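You operate a simulated robot arm through the tools that you are given. There is no shell and no other tool. Be economical: measure what you need, move in short steps, check, and stop when the job is done.

You are at the controls of a simulated robot arm. One attempt, no reset.

TASK
Run beans to the 60 ml line and soak them in the blue bowl.
Fine: the bean cup stands under the dispenser; within 12 ml; tip them in, cup on the counter before the sesame mill; water from the blue handled jug to the bowl's line, within 20 ml; jug back. Set down upright: bean cup, blue handled jug.
Where things are to end (x, y in the base frame): bean cup within 100 mm of [300, -1070].

Only the result counts: the job must be done as asked and must still hold three seconds after the hand-in. Knocking over, shifting, dropping, spilling or breaking anything else fails it.

THE ROBOT
A 7-joint arm with a two-finger parallel gripper on a trunk, on a base that drives. Base frame: it is fixed to the floor where the robot stands at the start and does not move with it; the origin is under the middle of the robot, x ahead of it, y to its left, z up. Readings come in mm, rad, newtons and seconds.
With the tool pointing down near the work surface it reaches from about 340 to 780 mm from the robot's upright axis, wherever it stands. Its first joint turns from -2.897 to 2.897 rad. Places, roughly: blue bowl [250, -1250, 1000]; blue handled jug [250, -1500, 1000]; green button [500, 0, 1100]; prep counter [500, -1300, 900]. Payload 3.91 kg.
The tool frame sits at the grasp point between the pads (the TCP): z along the fingers, y along the line on which they close. The tips reach 30 mm beyond it. The gripper opens to 110 mm. The fingers are 20 mm wide and 10 mm thick; the gripper's body (48 by 112 mm) begins 55 mm behind the TCP.
Orientation is told as [roll, pitch, yaw] about the base's x, y, z axes, in that order, counted from this pose: with the fingers straight down and closing along the base's y, the tool's x points along the base's -x, its y along +y and its z along -z.

THE INTERFACE
- The arm moves only by the tool jog_arm. Its arguments are lists of equal length, an entry for each row: "delta_pos": the shift along the base's x, y, z in mm, a list of three; "delta_rot": the turn, a rotation vector about the base's x, y, z in rad, a list of three; "jaw": the closure in counts, from 0 (fully open) to 255 (shut). In form: {"delta_pos": [[dx, dy, dz], ...], "delta_rot": [[ax, ay, az], ...], "jaw": [jaw, ...]}. A call has 1 to 20 rows; each row shifts and turns the commanded pose from where the row before left it. A row lasts 0.2 s, in which the tool goes at most 50 mm and 0.15 rad; a call with a longer step from one row to the next is refused whole, and so is a gripper value outside its range. Where a pose cannot be reached the arm comes as near as it can. A force on the tool above 60 N (or 10 N above the force at the start of the call, whichever is more), or a blocked arm, ends the call early, and 0.2 s more pass. Each finger travels about 153 mm/s and halts on what it meets, pressing with about 41 N; the grip force reading is that of the motor and also rises with nothing between the fingers. The clock runs only during rows and for 0.2 s after the last one: add rows that do not move to give the fingers time. The reply holds the time, the measured pose of the TCP, the force on the tool along the base axes, the opening and the grip force, in the units named above and with some noise, with the torque about the TCP (base axes, N m) and any sound that the robot's microphone picked up, and new pictures: "show" is both (left out), scene, wrist or none.
- Cameras (640 x 400 px; columns grow to the right, rows downward): "scene" is now at [-17.2, 85.5, 1531.8]; the picture's right is [-0.72, -0.69, 0.00], its down [-0.41, 0.43, -0.80] and it looks along [0.55, -0.58, -0.60] (base axes); focal length 270 px, centre (320, 200). "wrist" rides on the gripper at [77, 7, -114] in the tool frame; the picture's right is [-0.09, 1.00, 0.00], its down [-0.80, -0.07, -0.59] and it looks along [-0.59, -0.05, 0.80] (tool axes); focal length 270 px, centre (320, 200). There is no depth. A picture from a camera that has moved, and an enlarged one, comes with that camera's place and axes in the base frame and with its lens.
- raise_lower(by): slides the trunk up (or, below 0, down) by that many mm; the arm and the scene camera ride with it, the base frame stays. It gives what a move gives, with no picture.
- drive_base(legs): drives the robot by 1 to 6 legs, each [ahead, turn to the left] in mm and rad, along the robot's own axes; the way and the turn of a leg run together, so that a leg with both is an arc; at most 1500 mm and 3.142 rad a leg. The arm and the cameras ride along, it lands a little off, and it stops where it bumps. It gives what a move gives, and a new picture of the scene camera.
- aim_head(pan, tilt): turns the head with the scene camera to pan (to the left, within 2.705 rad either way) and tilt (down, from -0.506 to 1.204), counted from straight ahead of the robot. It gives what a move gives, and a new picture of the scene camera.
- zoom(camera, box): a new picture of the part [left, top, right, bottom] of that camera's present view, enlarged. It takes no simulated time.
- job_done(): hands the job in; it is judged then, once.

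Go step by step. Nothing tells you exact positions but the pictures and the camera data: compare them with the known pose of the tool, close in by small moves and look again before you grip or let go. The budget is 120 turns and 260 pictures, counting those below and the enlarged ones. Unless the task says otherwise, let go and move clear before handing in, and close with one line.

The tools are called as name(argument=value, ...) on one line, values as JSON. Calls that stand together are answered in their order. jog_arm: Moves the arm, as the interface text tells. Its arguments: {"type":"object","properties":{"delta_pos":{"type":"array","items":{"type":"array","items":{"type":"number"}}},"delta_rot":{"type":"array","items":{"type":"array","items":{"type":"number"}}},"jaw":{"type":"array","items":{"type":"number"}},"show":{"type":"string","enum":["both","scene","wrist","none"]}},"required":["delta_pos","delta_rot","jaw"]} The other tools are called the same way: raise_lower (by) slides the trunk up or down; drive_base (legs) drives the base; aim_head (pan, tilt) turns the head that bears the scene camera; zoom (camera, box) takes an enlarged picture of a part of a camera's view; job_done () hands the job in.

At the start:

```text
time_s: 0.0
tool_pos: [209.9, -354.1, 1317.4]
tool_rot: [0.0, 0.0, 0.001]
contact_force: [-0.7, 0.2, 0.6]
wrist_torque: [-0.02, 0.01, 0.01]
opening: 109.8
finger_force: 0.1
trunk travel left (down, up): [-500.0, 110.0]
robot x, y, heading: [-0.9, -0.3, -0.002]
head pan, tilt: [-0.81, 0.639]
```

scene: 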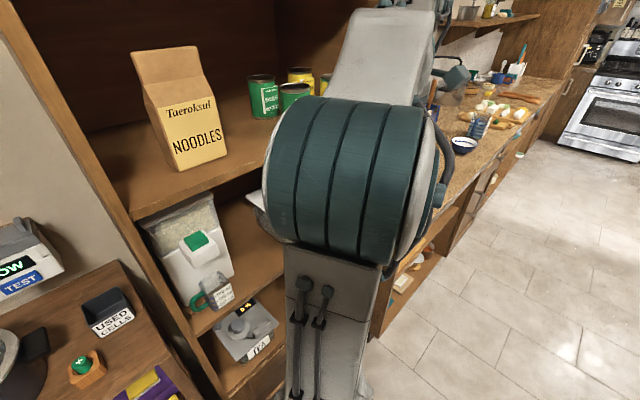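
wrist: 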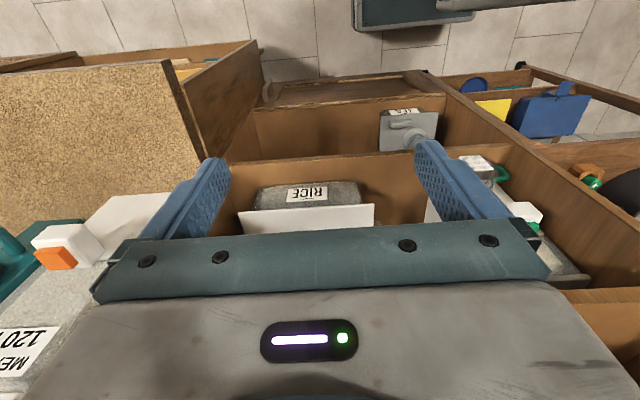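

The arm blocks much of the view; I see shelves with dispensers ahead and a counter to the right. I'll look around with the head.

aim_head(pan=0.0, tilt=0.6)

aim_head(pan=-0.4, tilt=0.6)

aim_head(pan=-1.4, tilt=0.6)

```text
time_s: 1.1
tool_pos: [209.4, -353.7, 1316.9]
tool_rot: [0.0, 0.001, 0.0]
contact_force: [0.3, 0.4, -0.9]
wrist_torque: [0.0, -0.06, 0.01]
opening: 110.0
finger_force: 0.0
trunk travel left (down, up): [-500.0, 110.0]
robot x, y, heading: [-0.3, -0.8, -0.001]
head pan, tilt: [0.0, 0.6]
camera scene: at [11.2, 148.5, 1535.2], right [0.0, -1.0, 0.0], down [-0.56, 0.0, -0.83], along [0.83, 0.0, -0.56], focal length 270 px, centre (320, 200)
```

scene: 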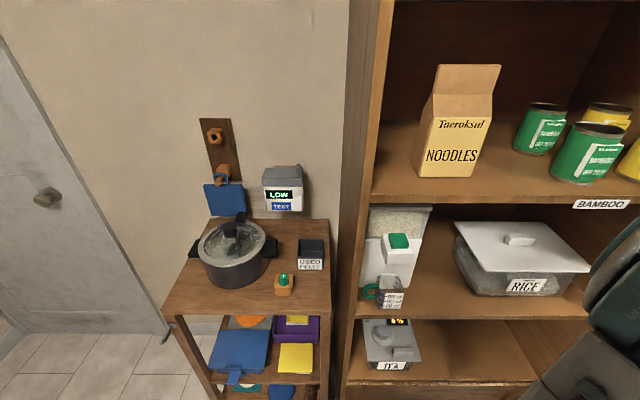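

```text
time_s: 2.0
tool_pos: [210.1, -353.6, 1319.0]
tool_rot: [-0.001, 0.0, 0.0]
contact_force: [-0.1, -0.5, -0.4]
wrist_torque: [-0.01, -0.02, 0.02]
opening: 110.0
finger_force: 0.0
trunk travel left (down, up): [-500.0, 110.0]
robot x, y, heading: [-0.2, -0.2, 0.002]
head pan, tilt: [-0.4, 0.6]
camera scene: at [4.2, 114.3, 1535.2], right [-0.39, -0.92, 0.0], down [-0.52, 0.22, -0.83], along [0.76, -0.32, -0.56], focal length 270 px, centre (320, 200)
```

scene: 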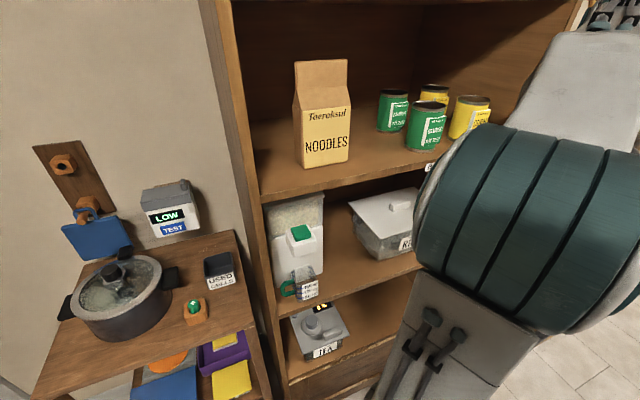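

```text
time_s: 3.3
tool_pos: [210.1, -353.4, 1317.8]
tool_rot: [0.0, 0.001, 0.0]
contact_force: [-0.7, 0.4, -0.1]
wrist_torque: [0.01, 0.0, 0.01]
opening: 110.0
finger_force: 0.0
trunk travel left (down, up): [-500.0, 110.0]
robot x, y, heading: [-0.3, 2.1, 0.001]
head pan, tilt: [-1.4, 0.6]
camera scene: at [-62.1, 61.5, 1535.2], right [-0.99, -0.17, 0.0], down [-0.1, 0.56, -0.83], along [0.14, -0.81, -0.56], focal length 270 px, centre (320, 200)
```

scene: 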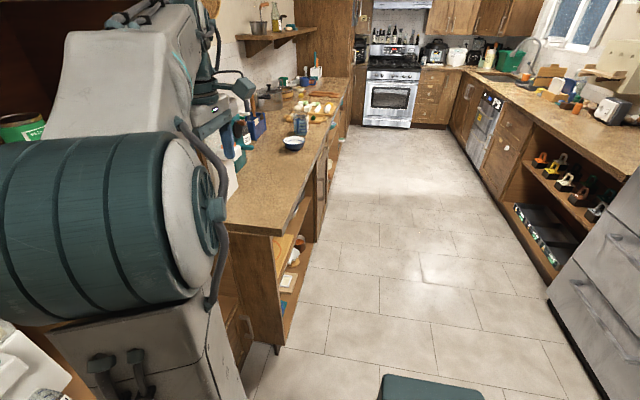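

The green button at about [500,-40,1090] is on the white dispenser in the shelf, with a cup below. I'll zoom in.

aim_head(pan=-0.1, tilt=0.7)

zoom(camera="scene", box=[280, 150, 480, 275])

zoom(camera="wrist", box=[0, 180, 320, 380])

zoom(camera="wrist", box=[400, 100, 640, 250])

```text
time_s: 4.8
tool_pos: [210.2, -353.8, 1317.8]
tool_rot: [0.001, 0.0, -0.001]
contact_force: [0.3, 0.0, 1.0]
wrist_torque: [0.0, 0.01, -0.04]
opening: 110.0
finger_force: 0.1
trunk travel left (down, up): [-500.0, 110.0]
robot x, y, heading: [3.7, -3.2, -0.002]
head pan, tilt: [-0.099, 0.7]
camera scene: at [7.3, 140.1, 1526.6], right [-0.1, -0.99, 0.0], down [-0.64, 0.06, -0.77], along [0.76, -0.08, -0.64], focal length 270 px, centre (320, 200)
```

scene: 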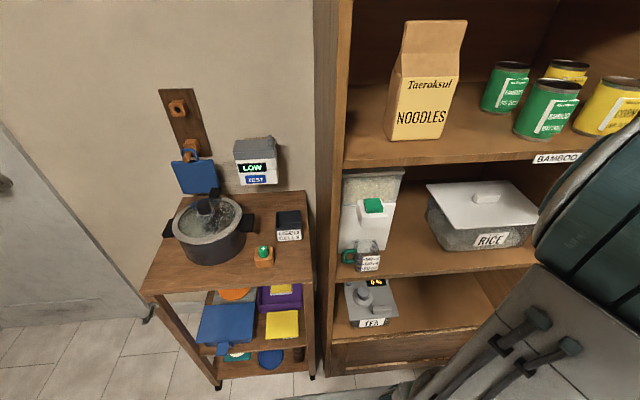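

```text
3.20 times, centred on (380, 212) of scene
camera zoom: at [7.3, 140.1, 1526.6], right [-0.1, -0.99, 0.0], down [-0.64, 0.06, -0.77], along [0.76, -0.08, -0.64], focal length 863 px, centre (128, 160)
```

zoom: 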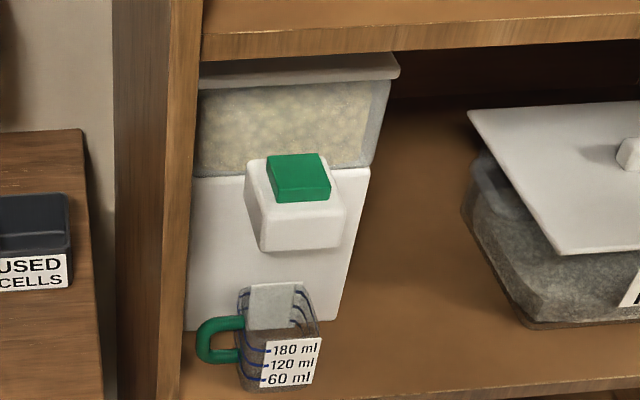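

```text
2.00 times, centred on (160, 280) of wrist
camera zoom: at [132.9, -346.8, 1432.3], right [0.09, 1.0, 0.0], down [0.8, -0.07, 0.59], along [0.59, -0.05, -0.8], focal length 541 px, centre (640, 40)
```

zoom: 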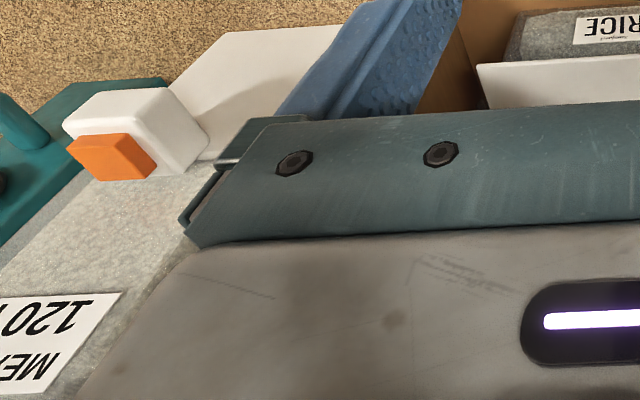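

```text
2.67 times, centred on (520, 175) of wrist
camera zoom: at [132.9, -346.8, 1432.3], right [0.09, 1.0, 0.0], down [0.8, -0.07, 0.59], along [0.59, -0.05, -0.8], focal length 721 px, centre (-213, 267)
```

zoom: 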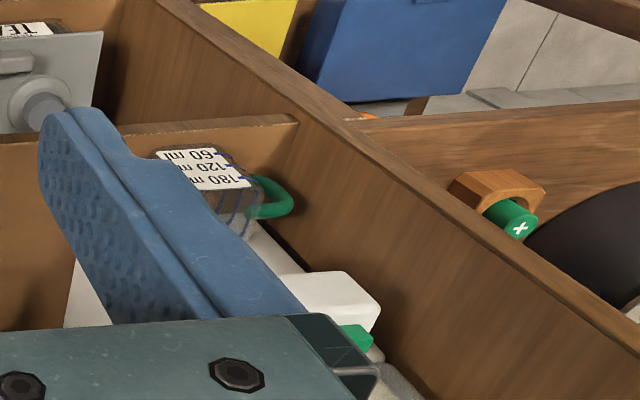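

The bean dispenser's button is near [452,-30,1118] and its cup (60/120/180 ml marks) stands below it near [455,-40,~905]. Next I check what's behind the robot before backing off, and look at the counter.

aim_head(pan=2.6, tilt=0.7)

aim_head(pan=-2.4, tilt=0.7)

aim_head(pan=-1.25, tilt=0.45)

zoom(camera="scene", box=[200, 50, 400, 175])

```text
time_s: 7.2
tool_pos: [210.5, -353.0, 1318.5]
tool_rot: [0.001, -0.002, -0.001]
contact_force: [0.4, 0.1, 0.3]
wrist_torque: [0.0, -0.01, 0.02]
opening: 109.9
finger_force: 0.2
trunk travel left (down, up): [-500.0, 110.0]
robot x, y, heading: [0.5, -0.8, 0.004]
head pan, tilt: [2.601, 0.7]
camera scene: at [-150.0, 192.4, 1526.6], right [0.52, 0.86, 0.0], down [0.55, -0.33, -0.76], along [-0.66, 0.39, -0.64], focal length 270 px, centre (320, 200)
```

scene: 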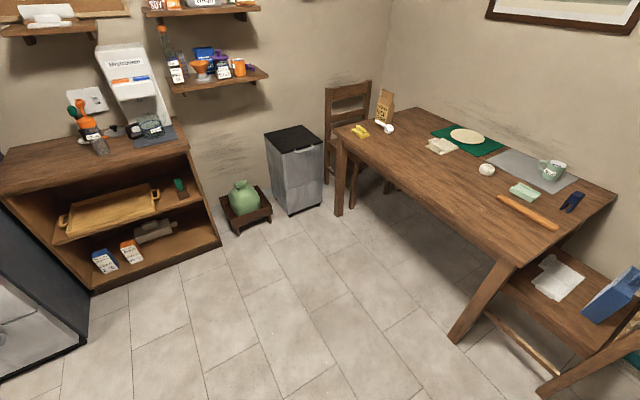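

```text
time_s: 11.1
tool_pos: [210.4, -353.3, 1317.4]
tool_rot: [0.001, 0.001, -0.001]
contact_force: [-0.1, 0.9, 1.0]
wrist_torque: [-0.04, 0.02, 0.0]
opening: 110.2
finger_force: 0.1
trunk travel left (down, up): [-500.0, 110.0]
robot x, y, heading: [-1.0, 5.3, -0.005]
head pan, tilt: [-2.4, 0.7]
camera scene: at [-139.8, 91.2, 1526.6], right [-0.68, 0.74, 0.0], down [0.47, 0.44, -0.76], along [-0.56, -0.52, -0.64], focal length 270 px, centre (320, 200)
```

scene: 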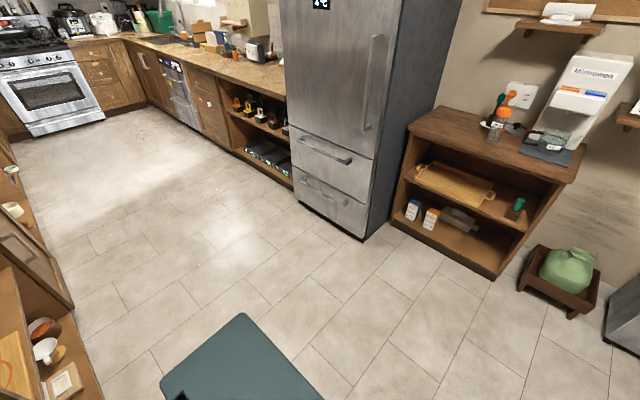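

```text
time_s: 12.4
tool_pos: [210.3, -353.1, 1317.4]
tool_rot: [0.0, -0.002, 0.0]
contact_force: [0.4, 0.5, 1.0]
wrist_torque: [-0.01, -0.01, 0.01]
opening: 110.0
finger_force: 0.0
trunk travel left (down, up): [-500.0, 110.0]
robot x, y, heading: [1.5, -6.0, 0.005]
head pan, tilt: [-1.25, 0.45]
camera scene: at [-48.3, 61.4, 1548.8], right [-0.95, -0.32, 0.0], down [-0.14, 0.41, -0.9], along [0.28, -0.85, -0.44], focal length 270 px, centre (320, 200)
```

scene: 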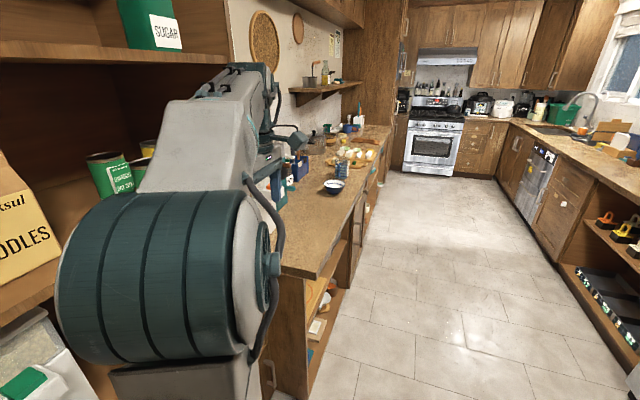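

```text
3.20 times, centred on (300, 112) of scene
camera zoom: at [-48.3, 61.4, 1548.8], right [-0.95, -0.32, 0.0], down [-0.14, 0.41, -0.9], along [0.28, -0.85, -0.44], focal length 863 px, centre (384, 480)
```

zoom: 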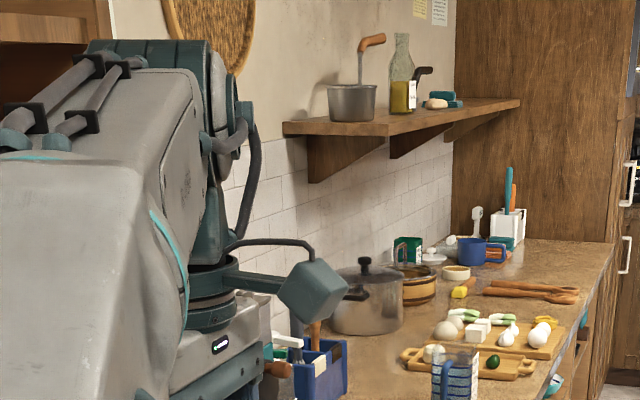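

The floor behind is clear; I'll back up about 300 mm and look at the dispenser again.

drive_base(legs=[[-300, 0]])

aim_head(pan=-0.2, tilt=0.55)

zoom(camera="scene", box=[220, 100, 460, 250])

```text
time_s: 14.5
tool_pos: [-97.3, -353.7, 1317.7]
tool_rot: [0.001, 0.001, -0.004]
contact_force: [-0.3, 0.2, 0.1]
wrist_torque: [0.0, 0.01, -0.04]
opening: 110.0
finger_force: 0.0
trunk travel left (down, up): [-500.0, 110.0]
robot x, y, heading: [-305.6, -1.4, 0.003]
head pan, tilt: [-1.25, 0.45]
camera scene: at [-354.1, 62.1, 1548.8], right [-0.95, -0.31, 0.0], down [-0.14, 0.41, -0.9], along [0.28, -0.86, -0.44], focal length 270 px, centre (320, 200)
```

scene: 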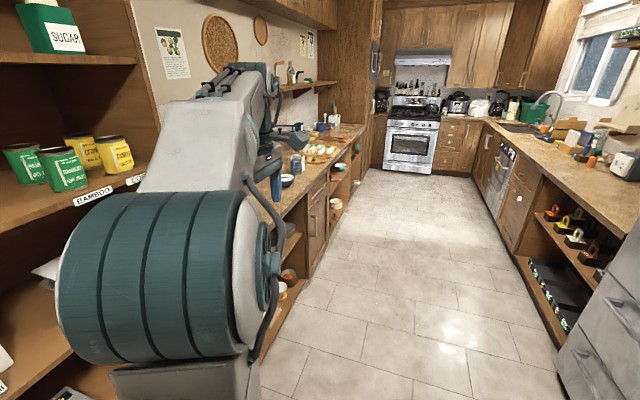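

```text
time_s: 15.8
tool_pos: [-96.2, -353.8, 1318.1]
tool_rot: [-0.001, 0.001, -0.004]
contact_force: [-0.3, 0.1, -1.0]
wrist_torque: [0.0, -0.01, -0.01]
opening: 109.9
finger_force: 0.1
trunk travel left (down, up): [-500.0, 110.0]
robot x, y, heading: [-304.8, -2.0, -0.002]
head pan, tilt: [-0.201, 0.55]
camera scene: at [-294.3, 131.1, 1539.7], right [-0.2, -0.98, 0.0], down [-0.51, 0.11, -0.85], along [0.83, -0.17, -0.52], focal length 270 px, centre (320, 200)
```

scene: 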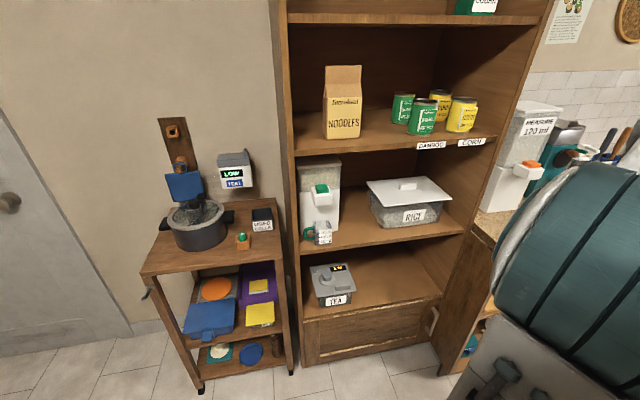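

```text
2.67 times, centred on (340, 175) of scene
camera zoom: at [-294.3, 131.1, 1539.7], right [-0.2, -0.98, 0.0], down [-0.51, 0.11, -0.85], along [0.83, -0.17, -0.52], focal length 719 px, centre (267, 267)
```

zoom: 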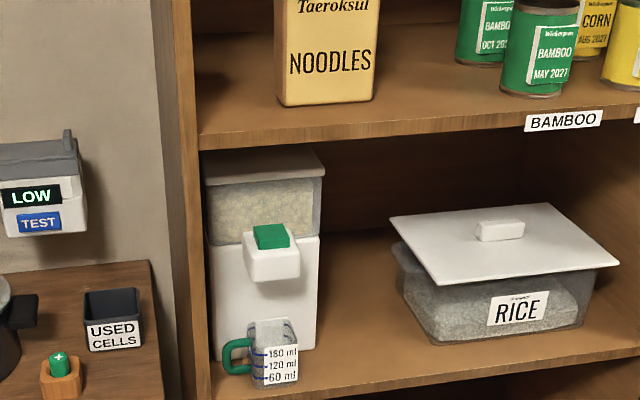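

The dispenser cup stands at about [452,-32], shelf top ~900, and there's room. Now I'll flip the gripper so that it can point ahead with the camera on top: yaw by pi first.

jog_arm(delta_pos=[[0, 0, 0], [0, 0, 0], [0, 0, 0], [0, 0, 0], [0, 0, 0], [0, 0, 0], [0, 0, 0], [0, 0, 0], [0, 0, 0], [0, 0, 0], [0, 0, 0], [0, 0, 0], [0, 0, 0], [0, 0, 0], [0, 0, 0], [0, 0, 0], [0, 0, 0], [0, 0, 0], [0, 0, 0], [0, 0, 0]], delta_rot=[[0, 0, 0.15], [0, 0, 0.15], [0, 0, 0.15], [0, 0, 0.15], [0, 0, 0.15], [0, 0, 0.15], [0, 0, 0.15], [0, 0, 0.15], [0, 0, 0.15], [0, 0, 0.15], [0, 0, 0.15], [0, 0, 0.15], [0, 0, 0.15], [0, 0, 0.15], [0, 0, 0.15], [0, 0, 0.15], [0, 0, 0.15], [0, 0, 0.15], [0, 0, 0.15], [0, 0, 0.15]], jaw=[255, 255, 255, 255, 255, 255, 255, 255, 255, 255, 255, 255, 255, 255, 255, 255, 255, 255, 255, 255], show="none")

jog_arm(delta_pos=[[0, 0, 0], [15, 0, 0], [15, 0, 0], [15, 0, 0], [15, 0, 0], [15, 0, 0], [15, 0, 0], [15, 0, 0], [15, 0, 0], [15, 0, 0], [15, 0, 0], [0, 0, 0]], delta_rot=[[0, 0, 0.1416], [0, -0.15, 0], [0, -0.15, 0], [0, -0.15, 0], [0, -0.15, 0], [0, -0.15, 0], [0, -0.15, 0], [0, -0.15, 0], [0, -0.15, 0], [0, -0.05, 0], [0, 0, 0], [0, 0, 0]], jaw=[255, 255, 255, 255, 255, 255, 255, 255, 255, 255, 255, 255])

```text
time_s: 20.0
tool_pos: [-73.1, -329.6, 1271.8]
tool_rot: [0.019, -0.034, 2.853]
contact_force: [0.1, -0.4, -0.5]
wrist_torque: [-0.02, 0.0, 0.01]
opening: 0.0
finger_force: 37.5
out of reach, approached as far as the arm can: row 13, 14, 19, 20
trunk travel left (down, up): [-500.0, 110.0]
robot x, y, heading: [-305.3, 1.4, 0.002]
head pan, tilt: [-0.201, 0.55]
```

```text
time_s: 22.6
tool_pos: [87.2, -307.5, 1252.0]
tool_rot: [-0.364, 1.186, 2.739]
contact_force: [0.2, 0.6, -0.1]
wrist_torque: [-0.01, 0.0, -0.01]
opening: 0.0
finger_force: 37.5
out of reach, approached as far as the arm can: row 1
trunk travel left (down, up): [-500.0, 110.0]
robot x, y, heading: [-304.4, 1.1, -0.002]
head pan, tilt: [-0.201, 0.55]
camera scene: at [-294.2, 131.1, 1539.7], right [-0.2, -0.98, 0.0], down [-0.51, 0.11, -0.85], along [0.83, -0.17, -0.52], focal length 270 px, centre (320, 200)
camera wrist: at [5.5, -324.2, 1362.3], right [-0.09, -0.97, -0.21], down [-0.83, 0.2, -0.52], along [0.55, 0.13, -0.82], focal length 270 px, centre (320, 200)
```

scene: 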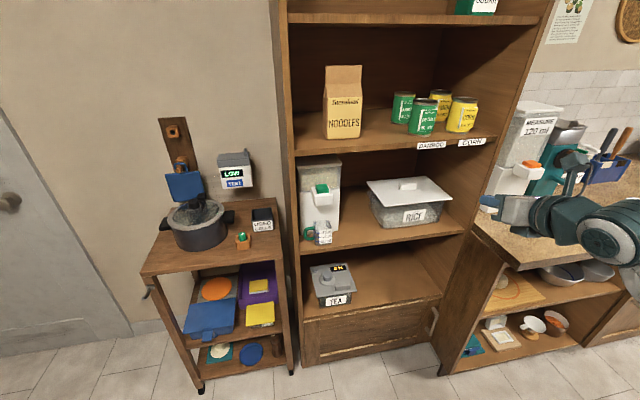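
wrist: 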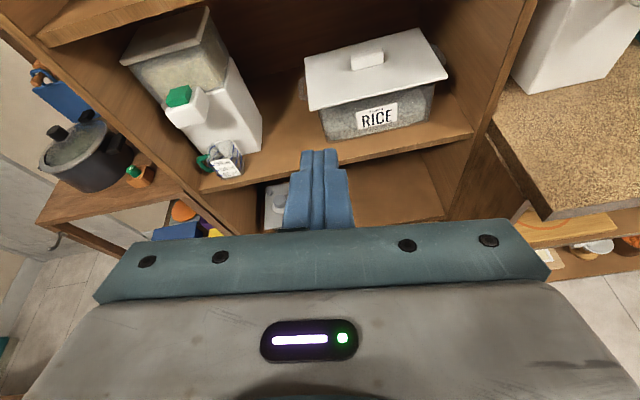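

The wrist camera now looks forward and down, tool pitched ~20° below level with a slight roll. I'll level the roll and move in front of the green button, still outside of the shelf.

jog_arm(delta_pos=[[0, 23, -6], [20, 23, -6], [20, 23, -6], [20, 23, -6], [20, 23, -6], [20, 23, -6], [20, 23, -6], [20, 23, -6], [20, 23, -6], [20, 23, -6], [20, 23, -6], [20, 23, -6]], delta_rot=[[-0.13, 0, 0.05], [0, 0, 0], [0, 0, 0], [0, 0, 0], [0, 0, 0], [0, 0, 0], [0, 0, 0], [0, 0, 0], [0, 0, 0], [0, 0, 0], [0, 0, 0], [0, 0, 0]], jaw=[255, 255, 255, 255, 255, 255, 255, 255, 255, 255, 255, 255])

zoom(camera="scene", box=[220, 100, 460, 250])

```text
time_s: 25.2
tool_pos: [307.9, -29.6, 1180.7]
tool_rot: [-0.006, 1.215, 3.121]
contact_force: [0.1, 0.5, 0.2]
wrist_torque: [0.01, 0.02, 0.0]
opening: 0.0
finger_force: 37.8
trunk travel left (down, up): [-500.0, 110.0]
robot x, y, heading: [-308.2, -2.4, -0.008]
head pan, tilt: [-0.201, 0.55]
camera scene: at [-293.9, 131.9, 1539.6], right [-0.2, -0.98, 0.0], down [-0.51, 0.11, -0.85], along [0.83, -0.17, -0.52], focal length 270 px, centre (320, 200)
camera wrist: at [226.9, -36.2, 1292.4], right [-0.04, -1.0, -0.08], down [-0.84, 0.08, -0.54], along [0.55, 0.05, -0.84], focal length 270 px, centre (320, 200)
```

scene: 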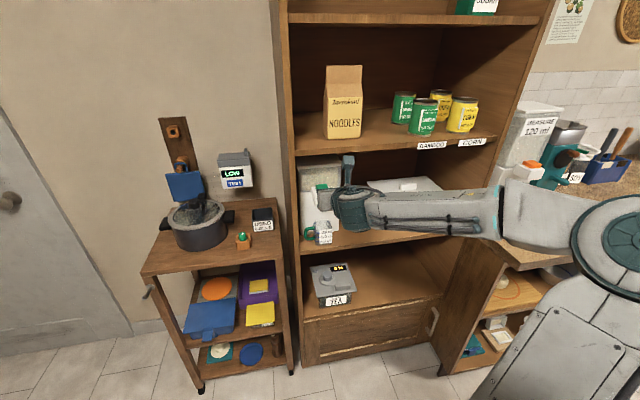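
wrist: 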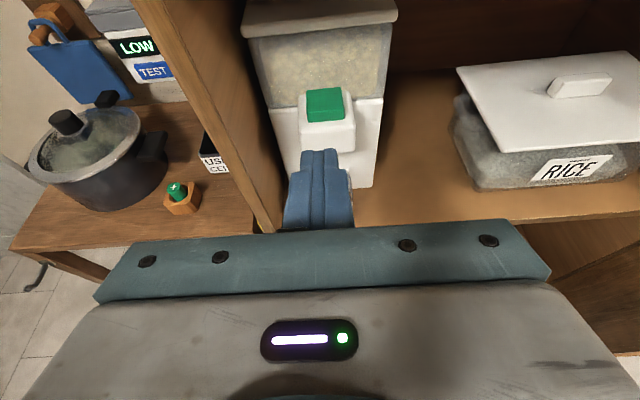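

```text
2.67 times, centred on (340, 175) of scene
camera zoom: at [-293.9, 131.9, 1539.6], right [-0.2, -0.98, 0.0], down [-0.51, 0.11, -0.85], along [0.83, -0.17, -0.52], focal length 719 px, centre (267, 267)
```

zoom: 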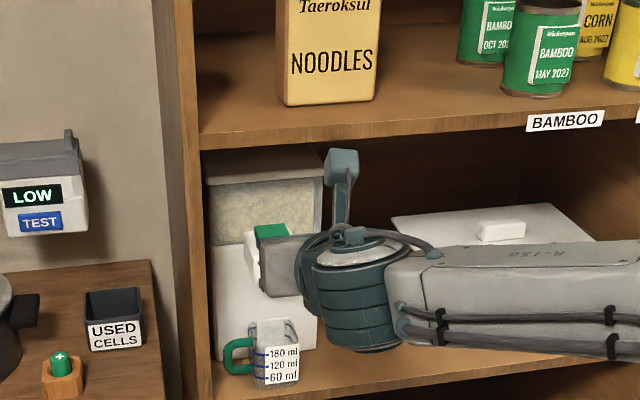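

Button top is about [453,-33,1120]. I move the closed fingertips above it, then check.

jog_arm(delta_pos=[[30, -1, -4], [30, -1, -4], [30, -1, -4], [30, 0, -4], [0, 0, 0]], delta_rot=[[0, 0, 0], [0, 0, 0], [0, 0, 0], [0, 0, 0], [0, 0, 0]], jaw=[255, 255, 255, 255, 255])

zoom(camera="scene", box=[260, 140, 400, 260])

```text
time_s: 26.4
tool_pos: [426.8, -33.8, 1163.1]
tool_rot: [-0.01, 1.215, 3.12]
contact_force: [0.0, 0.5, -0.2]
wrist_torque: [-0.01, 0.03, 0.01]
opening: 0.2
finger_force: 37.3
trunk travel left (down, up): [-500.0, 110.0]
robot x, y, heading: [-307.9, -1.2, -0.002]
head pan, tilt: [-0.201, 0.55]
camera scene: at [-294.1, 131.2, 1539.7], right [-0.2, -0.98, 0.0], down [-0.51, 0.11, -0.85], along [0.83, -0.17, -0.52], focal length 270 px, centre (320, 200)
camera wrist: at [345.4, -40.3, 1274.9], right [-0.05, -1.0, -0.09], down [-0.84, 0.08, -0.54], along [0.55, 0.05, -0.84], focal length 270 px, centre (320, 200)
```

scene: 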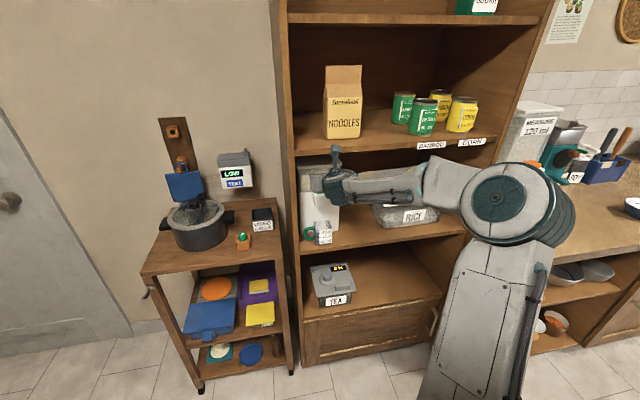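
wrist: 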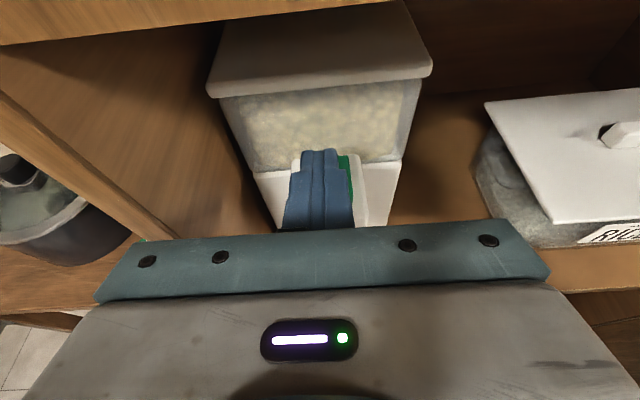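

```text
3.33 times, centred on (330, 200) of scene
camera zoom: at [-294.1, 131.2, 1539.7], right [-0.2, -0.98, 0.0], down [-0.51, 0.11, -0.85], along [0.83, -0.17, -0.52], focal length 899 px, centre (287, 200)
```

zoom: 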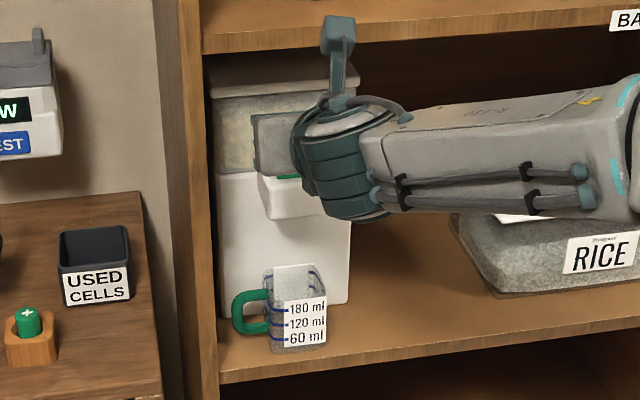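

Fingers are above the button, about 6 mm too far left. I shift and lower until first contact.

jog_arm(delta_pos=[[0, -6, -8], [0, 0, -6], [0, 0, -3], [0, 0, 0]], delta_rot=[[0, 0, 0], [0, 0, 0], [0, 0, 0], [0, 0, 0]], jaw=[255, 255, 255, 255], show="wrist")

```text
time_s: 27.4
tool_pos: [425.9, -40.0, 1145.7]
tool_rot: [-0.008, 1.213, 3.118]
contact_force: [0.5, -0.6, -0.7]
wrist_torque: [0.04, 0.01, -0.02]
opening: 0.0
finger_force: 37.5
trunk travel left (down, up): [-500.0, 110.0]
robot x, y, heading: [-307.9, 0.5, -0.006]
head pan, tilt: [-0.201, 0.55]
camera wrist: at [345.5, -46.0, 1257.9], right [-0.05, -1.0, -0.09], down [-0.84, 0.08, -0.54], along [0.55, 0.05, -0.84], focal length 270 px, centre (320, 200)
```

wrist: 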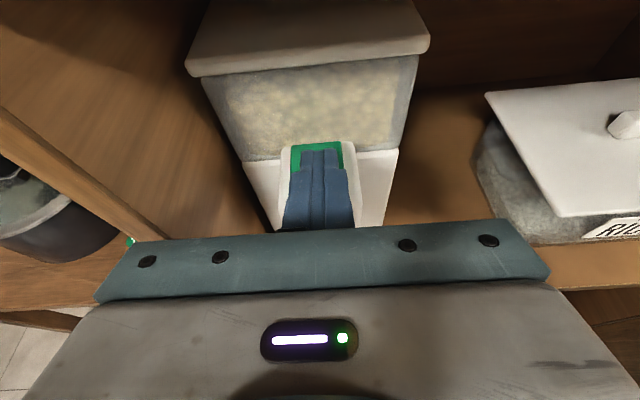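

Well aligned over the button. Lower further in tiny steps.

jog_arm(delta_pos=[[0, 0, -2], [0, 0, -2]], delta_rot=[[0, 0, 0], [0, 0, 0]], jaw=[255, 255], show="none")

jog_arm(delta_pos=[[0, 0, -2]], delta_rot=[[0, 0, 0]], jaw=[255], show="none")

```text
time_s: 28.0
tool_pos: [426.4, -40.1, 1143.1]
tool_rot: [-0.007, 1.214, 3.12]
contact_force: [0.1, -0.4, -0.2]
wrist_torque: [0.0, -0.02, 0.0]
opening: 0.0
finger_force: 38.2
trunk travel left (down, up): [-500.0, 110.0]
robot x, y, heading: [-308.0, -1.7, -0.006]
head pan, tilt: [-0.201, 0.55]
```

```text
time_s: 28.4
tool_pos: [426.1, -40.0, 1140.8]
tool_rot: [-0.009, 1.214, 3.118]
contact_force: [0.2, -0.2, 0.2]
wrist_torque: [0.04, 0.01, -0.01]
opening: 0.0
finger_force: 38.1
trunk travel left (down, up): [-500.0, 110.0]
robot x, y, heading: [-306.1, -4.2, -0.005]
head pan, tilt: [-0.201, 0.55]
```

No contact yet; two more mm at a time.

jog_arm(delta_pos=[[0, 0, -3]], delta_rot=[[0, 0, 0]], jaw=[255], show="none")

```text
time_s: 28.8
tool_pos: [425.9, -40.3, 1138.4]
tool_rot: [-0.008, 1.212, 3.121]
contact_force: [-1.0, 0.1, -0.1]
wrist_torque: [0.0, -0.03, 0.03]
opening: 0.0
finger_force: 38.0
trunk travel left (down, up): [-500.0, 110.0]
robot x, y, heading: [-304.6, -2.0, -0.004]
head pan, tilt: [-0.201, 0.55]
```

jog_arm(delta_pos=[[0, 0, -3]], delta_rot=[[0, 0, 0]], jaw=[255], show="wrist")

```text
time_s: 29.2
tool_pos: [427.5, -39.6, 1134.6]
tool_rot: [-0.009, 1.213, 3.117]
contact_force: [0.2, -0.4, -0.1]
wrist_torque: [0.0, 0.0, -0.01]
opening: 0.0
finger_force: 38.1
trunk travel left (down, up): [-500.0, 110.0]
robot x, y, heading: [-304.3, 2.3, -0.003]
head pan, tilt: [-0.201, 0.55]
camera wrist: at [346.0, -46.1, 1246.7], right [-0.05, -1.0, -0.09], down [-0.84, 0.08, -0.54], along [0.55, 0.05, -0.84], focal length 270 px, centre (320, 200)
```

wrist: 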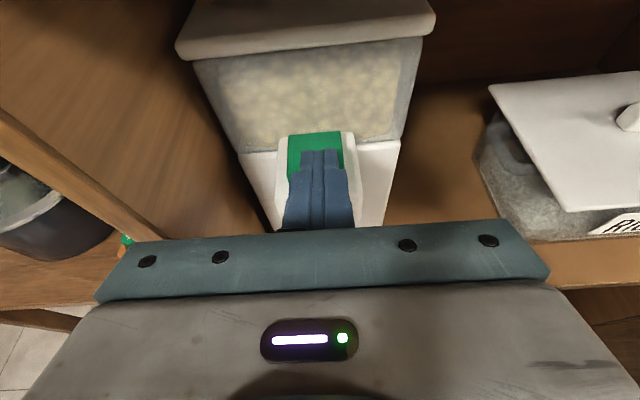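

By comparing views, the button top is lower and further back (~z 1105, x 445–495). I move 12 mm forward and continue down.

jog_arm(delta_pos=[[12, 0, 0], [0, 0, -3]], delta_rot=[[0, 0, 0], [0, 0, 0]], jaw=[255, 255], show="none")

jog_arm(delta_pos=[[0, 0, -2]], delta_rot=[[0, 0, 0]], jaw=[255], show="none")

```text
time_s: 29.8
tool_pos: [437.6, -38.2, 1132.5]
tool_rot: [-0.01, 1.213, 3.12]
contact_force: [-0.1, -1.0, -0.5]
wrist_torque: [0.0, 0.0, 0.04]
opening: 0.0
finger_force: 38.1
trunk travel left (down, up): [-500.0, 110.0]
robot x, y, heading: [-305.4, -1.1, -0.005]
head pan, tilt: [-0.201, 0.55]
```

```text
time_s: 30.2
tool_pos: [438.2, -40.2, 1129.1]
tool_rot: [-0.008, 1.215, 3.121]
contact_force: [0.1, -0.5, -1.0]
wrist_torque: [0.0, -0.02, 0.0]
opening: 0.2
finger_force: 38.2
trunk travel left (down, up): [-500.0, 110.0]
robot x, y, heading: [-307.7, -6.3, -0.004]
head pan, tilt: [-0.201, 0.55]
```

jog_arm(delta_pos=[[0, 0, -2]], delta_rot=[[0, 0, 0]], jaw=[255], show="none")

jog_arm(delta_pos=[[0, 0, -2]], delta_rot=[[0, 0, 0]], jaw=[255], show="wrist")

```text
time_s: 30.6
tool_pos: [437.8, -39.4, 1126.7]
tool_rot: [-0.009, 1.213, 3.118]
contact_force: [0.5, -0.2, 0.3]
wrist_torque: [0.01, -0.02, 0.0]
opening: 0.1
finger_force: 38.2
trunk travel left (down, up): [-500.0, 110.0]
robot x, y, heading: [-303.8, -3.1, -0.007]
head pan, tilt: [-0.201, 0.55]
```

```text
time_s: 31.0
tool_pos: [438.5, -40.4, 1125.5]
tool_rot: [-0.008, 1.214, 3.119]
contact_force: [0.0, 0.1, -0.3]
wrist_torque: [-0.01, 0.01, 0.03]
opening: 0.0
finger_force: 38.0
trunk travel left (down, up): [-500.0, 110.0]
robot x, y, heading: [-308.5, -3.9, -0.004]
head pan, tilt: [-0.201, 0.55]
camera wrist: at [357.8, -45.6, 1237.7], right [-0.05, -1.0, -0.09], down [-0.84, 0.08, -0.54], along [0.55, 0.05, -0.84], focal length 270 px, centre (320, 200)
```

wrist: 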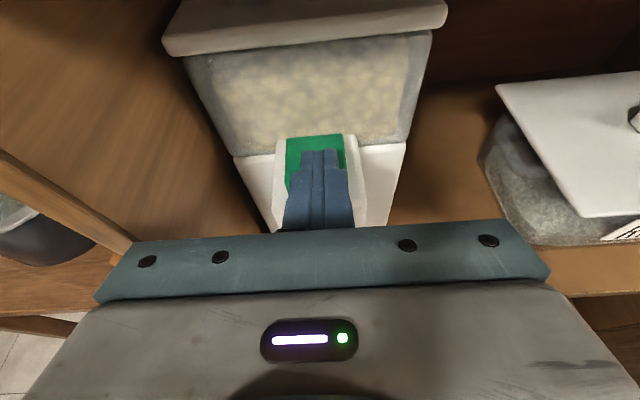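

Still just above it; continuing down in small steps.

jog_arm(delta_pos=[[0, 0, -2]], delta_rot=[[0, 0, 0]], jaw=[255], show="none")

jog_arm(delta_pos=[[0, 0, -2]], delta_rot=[[0, 0, 0]], jaw=[255], show="none")

```text
time_s: 31.4
tool_pos: [439.3, -38.7, 1124.4]
tool_rot: [-0.007, 1.215, 3.121]
contact_force: [0.0, -0.4, 0.1]
wrist_torque: [0.0, -0.01, 0.01]
opening: 0.0
finger_force: 37.6
trunk travel left (down, up): [-500.0, 110.0]
robot x, y, heading: [-301.3, -1.9, -0.003]
head pan, tilt: [-0.201, 0.55]
```

```text
time_s: 31.8
tool_pos: [438.7, -38.0, 1121.8]
tool_rot: [-0.008, 1.215, 3.119]
contact_force: [0.7, -0.4, 2.1]
wrist_torque: [0.01, -0.03, -0.02]
opening: 0.0
finger_force: 38.1
trunk travel left (down, up): [-500.0, 110.0]
robot x, y, heading: [-307.3, -0.2, -0.005]
head pan, tilt: [-0.201, 0.55]
heard: click
```

A click at 2 N: the button engaged. Check the cup at once.

zoom(camera="scene", box=[280, 200, 360, 250])

```text
8.00 times, centred on (320, 225) of scene
camera zoom: at [-294.2, 131.3, 1539.7], right [-0.2, -0.98, 0.0], down [-0.51, 0.11, -0.85], along [0.83, -0.17, -0.52], focal length 2158 px, centre (320, 0)
```

zoom: 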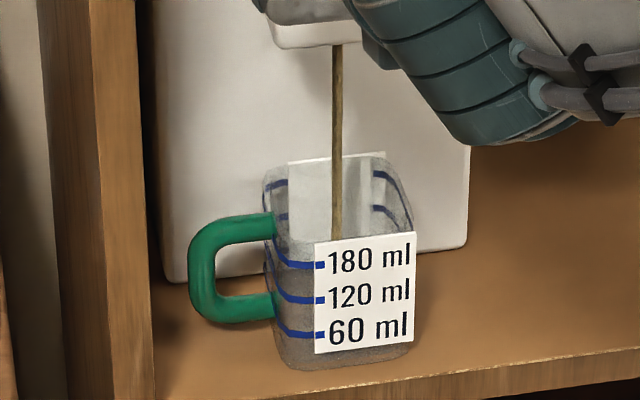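

Beans are flowing. I hold for a moment and look at the level.

jog_arm(delta_pos=[[0, 0, 0]], delta_rot=[[0, 0, 0]], jaw=[255], show="none")

zoom(camera="scene", box=[280, 200, 360, 250])

```text
time_s: 32.2
tool_pos: [438.9, -39.6, 1121.4]
tool_rot: [-0.008, 1.212, 3.118]
contact_force: [0.4, 1.0, 1.4]
wrist_torque: [0.02, -0.04, 0.02]
opening: 0.0
finger_force: 37.4
trunk travel left (down, up): [-500.0, 110.0]
robot x, y, heading: [-308.1, 2.0, -0.005]
head pan, tilt: [-0.201, 0.55]
```

```text
8.00 times, centred on (320, 225) of scene
camera zoom: at [-294.2, 131.3, 1539.7], right [-0.2, -0.98, 0.0], down [-0.51, 0.11, -0.85], along [0.83, -0.17, -0.52], focal length 2158 px, centre (320, 0)
```

zoom: 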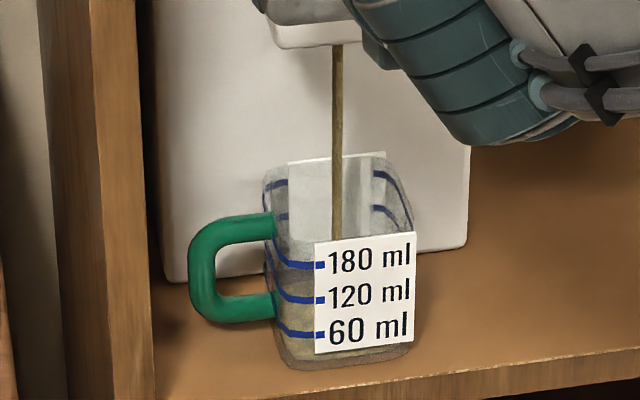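

zoom(camera="scene", box=[308, 218, 340, 248])

```text
13.33 times, centred on (324, 233) of scene
camera zoom: at [-294.2, 131.3, 1539.7], right [-0.2, -0.98, 0.0], down [-0.51, 0.11, -0.85], along [0.83, -0.17, -0.52], focal length 3597 px, centre (267, -240)
```

zoom: 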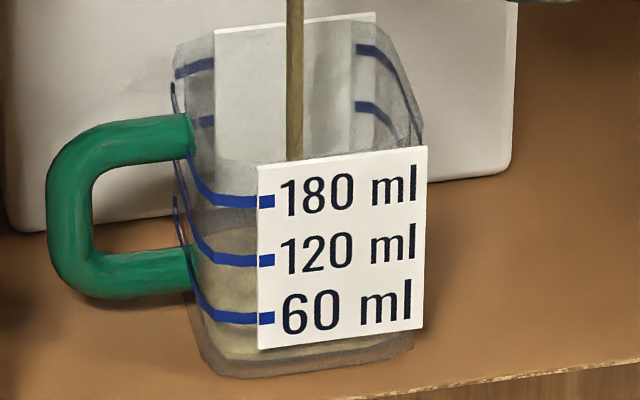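

The level looks to be around half of the 60 mark. I release to see whether the flow stops.

jog_arm(delta_pos=[[0, 0, 10]], delta_rot=[[0, 0, 0]], jaw=[255], show="none")

zoom(camera="scene", box=[308, 218, 340, 248])

```text
time_s: 32.6
tool_pos: [438.9, -38.5, 1131.0]
tool_rot: [-0.009, 1.214, 3.118]
contact_force: [-0.3, -0.1, 0.5]
wrist_torque: [0.01, -0.03, 0.02]
opening: 0.0
finger_force: 37.4
trunk travel left (down, up): [-500.0, 110.0]
robot x, y, heading: [-301.8, -3.2, -0.005]
head pan, tilt: [-0.201, 0.55]
```

```text
13.33 times, centred on (324, 233) of scene
camera zoom: at [-294.2, 131.4, 1539.7], right [-0.2, -0.98, 0.0], down [-0.51, 0.11, -0.85], along [0.83, -0.17, -0.52], focal length 3597 px, centre (267, -240)
```

zoom: 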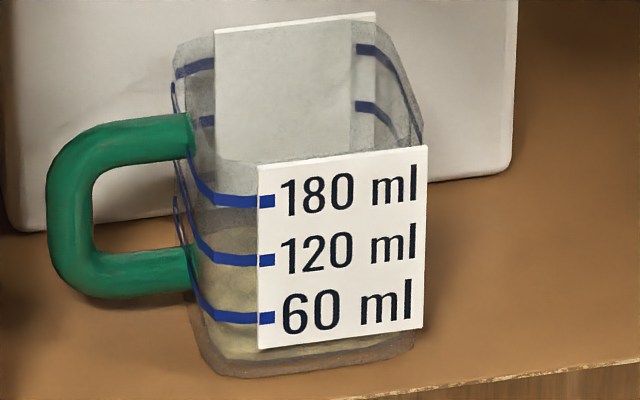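

Flow stops upon release — good. To read the level properly I retract and bring the wrist camera down to look nearly level at the cup.

jog_arm(delta_pos=[[0, 0, 15], [-30, 0, 5], [-35, 0, 0], [-40, 0, 0], [0, 0, -35], [0, 0, -35], [0, 0, -35], [0, 0, -35], [0, 0, -35], [0, 0, -32], [0, 0, 0]], delta_rot=[[0, 0, 0], [0, 0, 0], [0, 0, 0], [0, 0, 0], [0, -0.12, 0], [0, -0.12, 0], [0, -0.12, 0], [0, -0.12, 0], [0, -0.12, 0], [0, -0.12, 0], [0, 0, 0]], jaw=[255, 255, 255, 255, 255, 255, 255, 255, 255, 255, 255])

```text
time_s: 35.0
tool_pos: [334.6, -27.0, 1088.0]
tool_rot: [-0.021, 1.439, 3.136]
contact_force: [-0.1, -0.2, 0.0]
wrist_torque: [0.0, 0.02, 0.01]
opening: 0.2
finger_force: 37.6
out of reach, approached as far as the arm can: row 6, 7, 8, 9, 10
trunk travel left (down, up): [-500.0, 110.0]
robot x, y, heading: [-304.3, -0.2, -0.006]
head pan, tilt: [-0.201, 0.55]
camera scene: at [-294.2, 131.3, 1539.7], right [-0.2, -0.98, 0.0], down [-0.51, 0.11, -0.85], along [0.83, -0.17, -0.52], focal length 270 px, centre (320, 200)
camera wrist: at [231.6, -36.2, 1179.5], right [0.0, -1.0, -0.09], down [-0.7, 0.06, -0.71], along [0.72, 0.07, -0.69], focal length 270 px, centre (320, 200)
```

scene: 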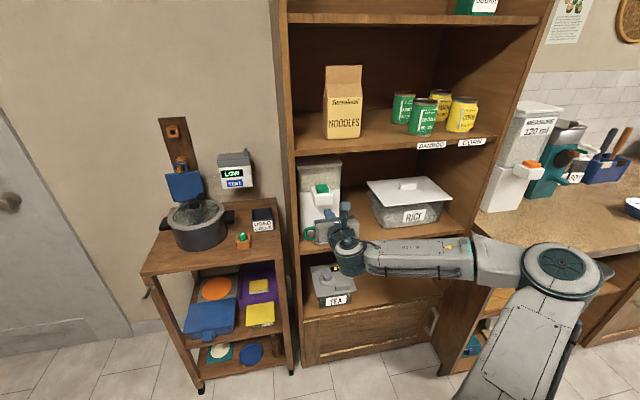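
wrist: 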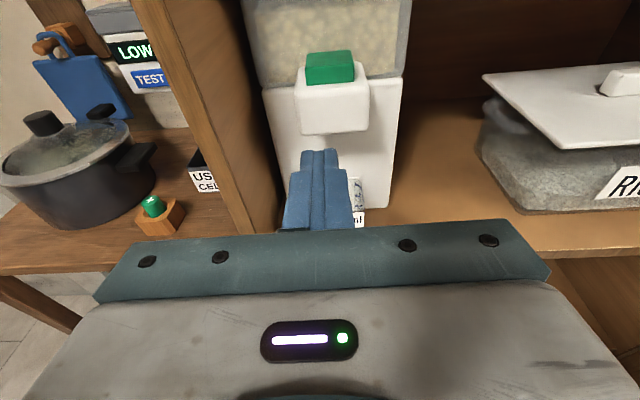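

The arm hits a limit when reaching this low; lowering the trunk will help. The elbow is clear of the counter corner (~[187,-612]).

raise_lower(by=-250)

jog_arm(delta_pos=[[0, 0, 10], [0, 0, 10], [0, 0, 15], [0, 0, 20], [0, 0, 25], [0, 0, 25]], delta_rot=[[0, -0.1, 0], [0, -0.1, 0], [0, -0.1, 0], [0, -0.1, 0], [0, -0.1, 0], [0, 0, 0]], jaw=[255, 255, 255, 255, 255, 255])

```text
time_s: 37.6
tool_pos: [336.2, -27.4, 839.1]
tool_rot: [-0.022, 1.438, 3.134]
contact_force: [0.2, -0.2, -0.5]
wrist_torque: [0.0, 0.0, -0.03]
opening: 0.1
finger_force: 38.2
trunk travel left (down, up): [-250.0, 360.0]
robot x, y, heading: [-306.8, -2.0, -0.003]
head pan, tilt: [-0.201, 0.55]
```

```text
time_s: 39.0
tool_pos: [328.8, -27.1, 926.1]
tool_rot: [2.978, 1.542, -0.099]
contact_force: [0.5, -1.0, -0.6]
wrist_torque: [0.02, -0.01, -0.02]
opening: 0.0
finger_force: 37.6
out of reach, approached as far as the arm can: row 1, 2, 3, 4, 5
trunk travel left (down, up): [-250.0, 360.0]
robot x, y, heading: [-305.7, 1.1, -0.003]
head pan, tilt: [-0.201, 0.55]
camera scene: at [-293.7, 131.1, 1289.6], right [-0.2, -0.98, 0.0], down [-0.51, 0.11, -0.85], along [0.83, -0.17, -0.52], focal length 270 px, centre (320, 200)
camera wrist: at [211.9, -39.9, 1000.0], right [0.06, -0.99, -0.08], down [-0.57, 0.03, -0.82], along [0.82, 0.1, -0.57], focal length 270 px, centre (320, 200)
```

scene: 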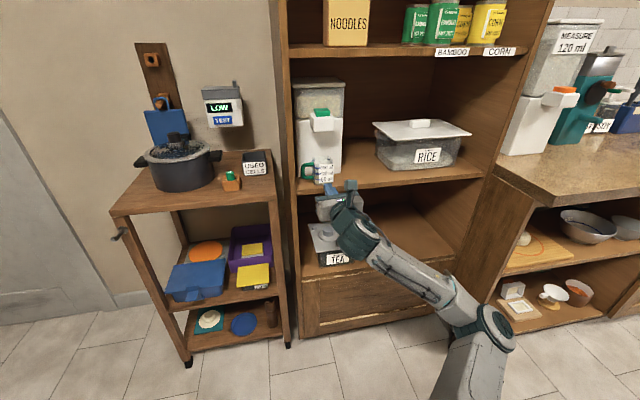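
wrist: 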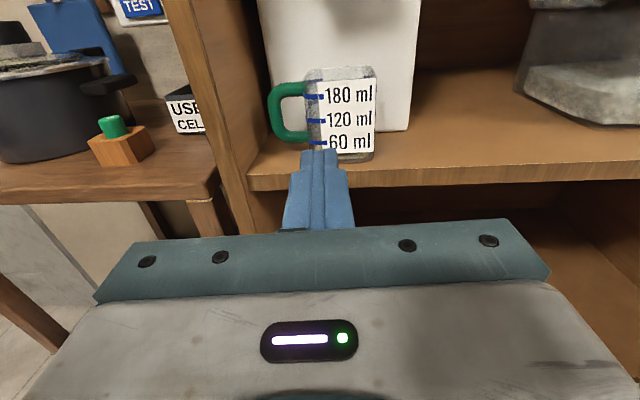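

Good view of the cup from both cameras; I zoom both.

zoom(camera="wrist", box=[260, 55, 390, 170])

zoom(camera="scene", box=[295, 150, 347, 190])

```text
3.48 times, centred on (325, 112) of wrist
camera zoom: at [211.9, -39.9, 1000.0], right [0.06, -0.99, -0.08], down [-0.57, 0.03, -0.82], along [0.82, 0.1, -0.57], focal length 940 px, centre (303, 504)
```

zoom: 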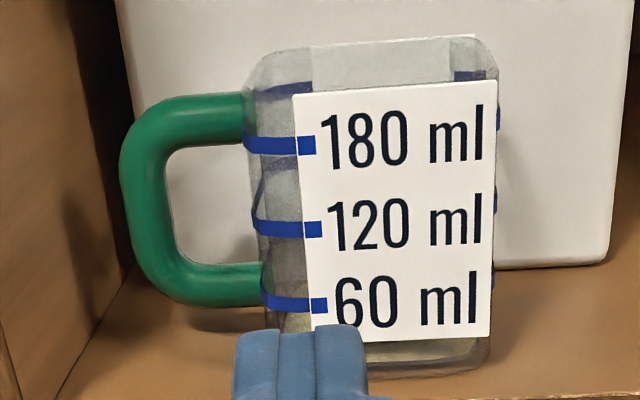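

```text
10.00 times, centred on (321, 170) of scene
camera zoom: at [-293.7, 131.1, 1289.6], right [-0.2, -0.98, 0.0], down [-0.51, 0.11, -0.85], along [0.83, -0.17, -0.52], focal length 2698 px, centre (310, 500)
```

zoom: 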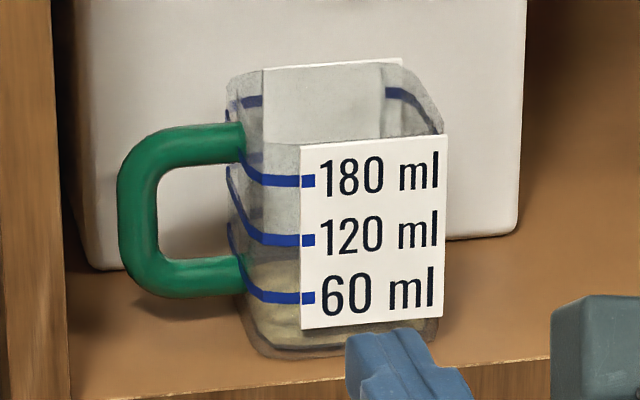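

The level seems below 60; I open the jaws and lower the wrist camera for a level view.

jog_arm(delta_pos=[[-10, 0, -20], [-10, 0, -20], [0, 0, -20], [0, 0, -15], [0, 0, 0]], delta_rot=[[0, 0, 0], [0, 0, 0], [0, 0, 0], [0, 0, 0], [0, 0, 0]], jaw=[0, 0, 0, 0, 0], show="wrist")

zoom(camera="wrist", box=[260, 20, 400, 150])

```text
time_s: 40.2
tool_pos: [303.7, -42.7, 873.2]
tool_rot: [2.916, 1.545, -0.156]
contact_force: [-1.0, -0.8, -0.4]
wrist_torque: [-0.03, -0.01, 0.01]
opening: 109.9
finger_force: 0.1
out of reach, approached as far as the arm can: row 3, 4
trunk travel left (down, up): [-250.0, 360.0]
robot x, y, heading: [-304.0, -2.3, -0.003]
head pan, tilt: [-0.201, 0.55]
camera wrist: at [188.2, -57.2, 947.3], right [0.07, -0.99, -0.08], down [-0.58, 0.03, -0.82], along [0.81, 0.1, -0.57], focal length 270 px, centre (320, 200)
```

wrist: 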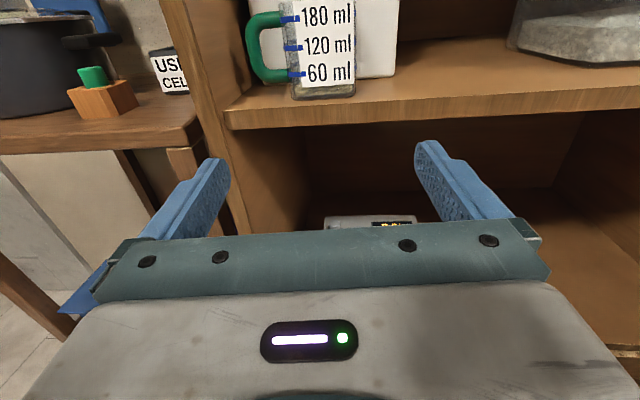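

```text
3.08 times, centred on (330, 85) of wrist
camera zoom: at [188.2, -57.2, 947.3], right [0.07, -0.99, -0.08], down [-0.58, 0.03, -0.82], along [0.81, 0.1, -0.57], focal length 832 px, centre (289, 554)
```

zoom: 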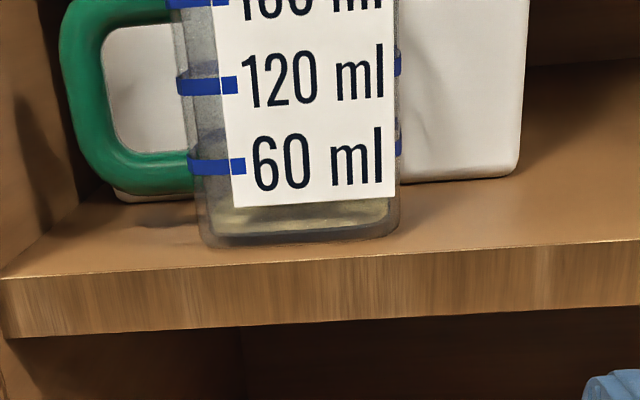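

zoom(camera="wrist", box=[285, 60, 365, 105])

```text
8.00 times, centred on (325, 82) of wrist
camera zoom: at [188.2, -57.2, 947.3], right [0.07, -0.99, -0.08], down [-0.58, 0.03, -0.82], along [0.81, 0.1, -0.57], focal length 2162 px, centre (280, 1140)
```

zoom: 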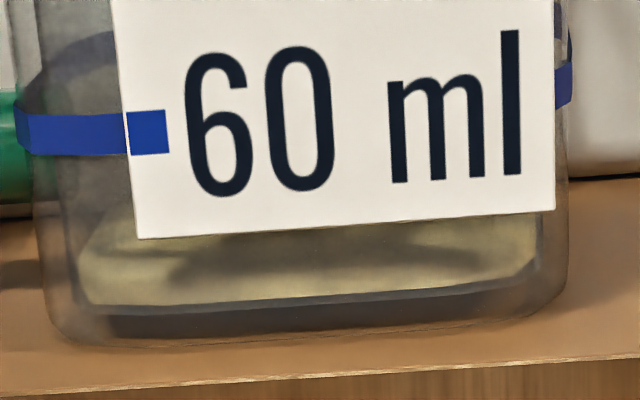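

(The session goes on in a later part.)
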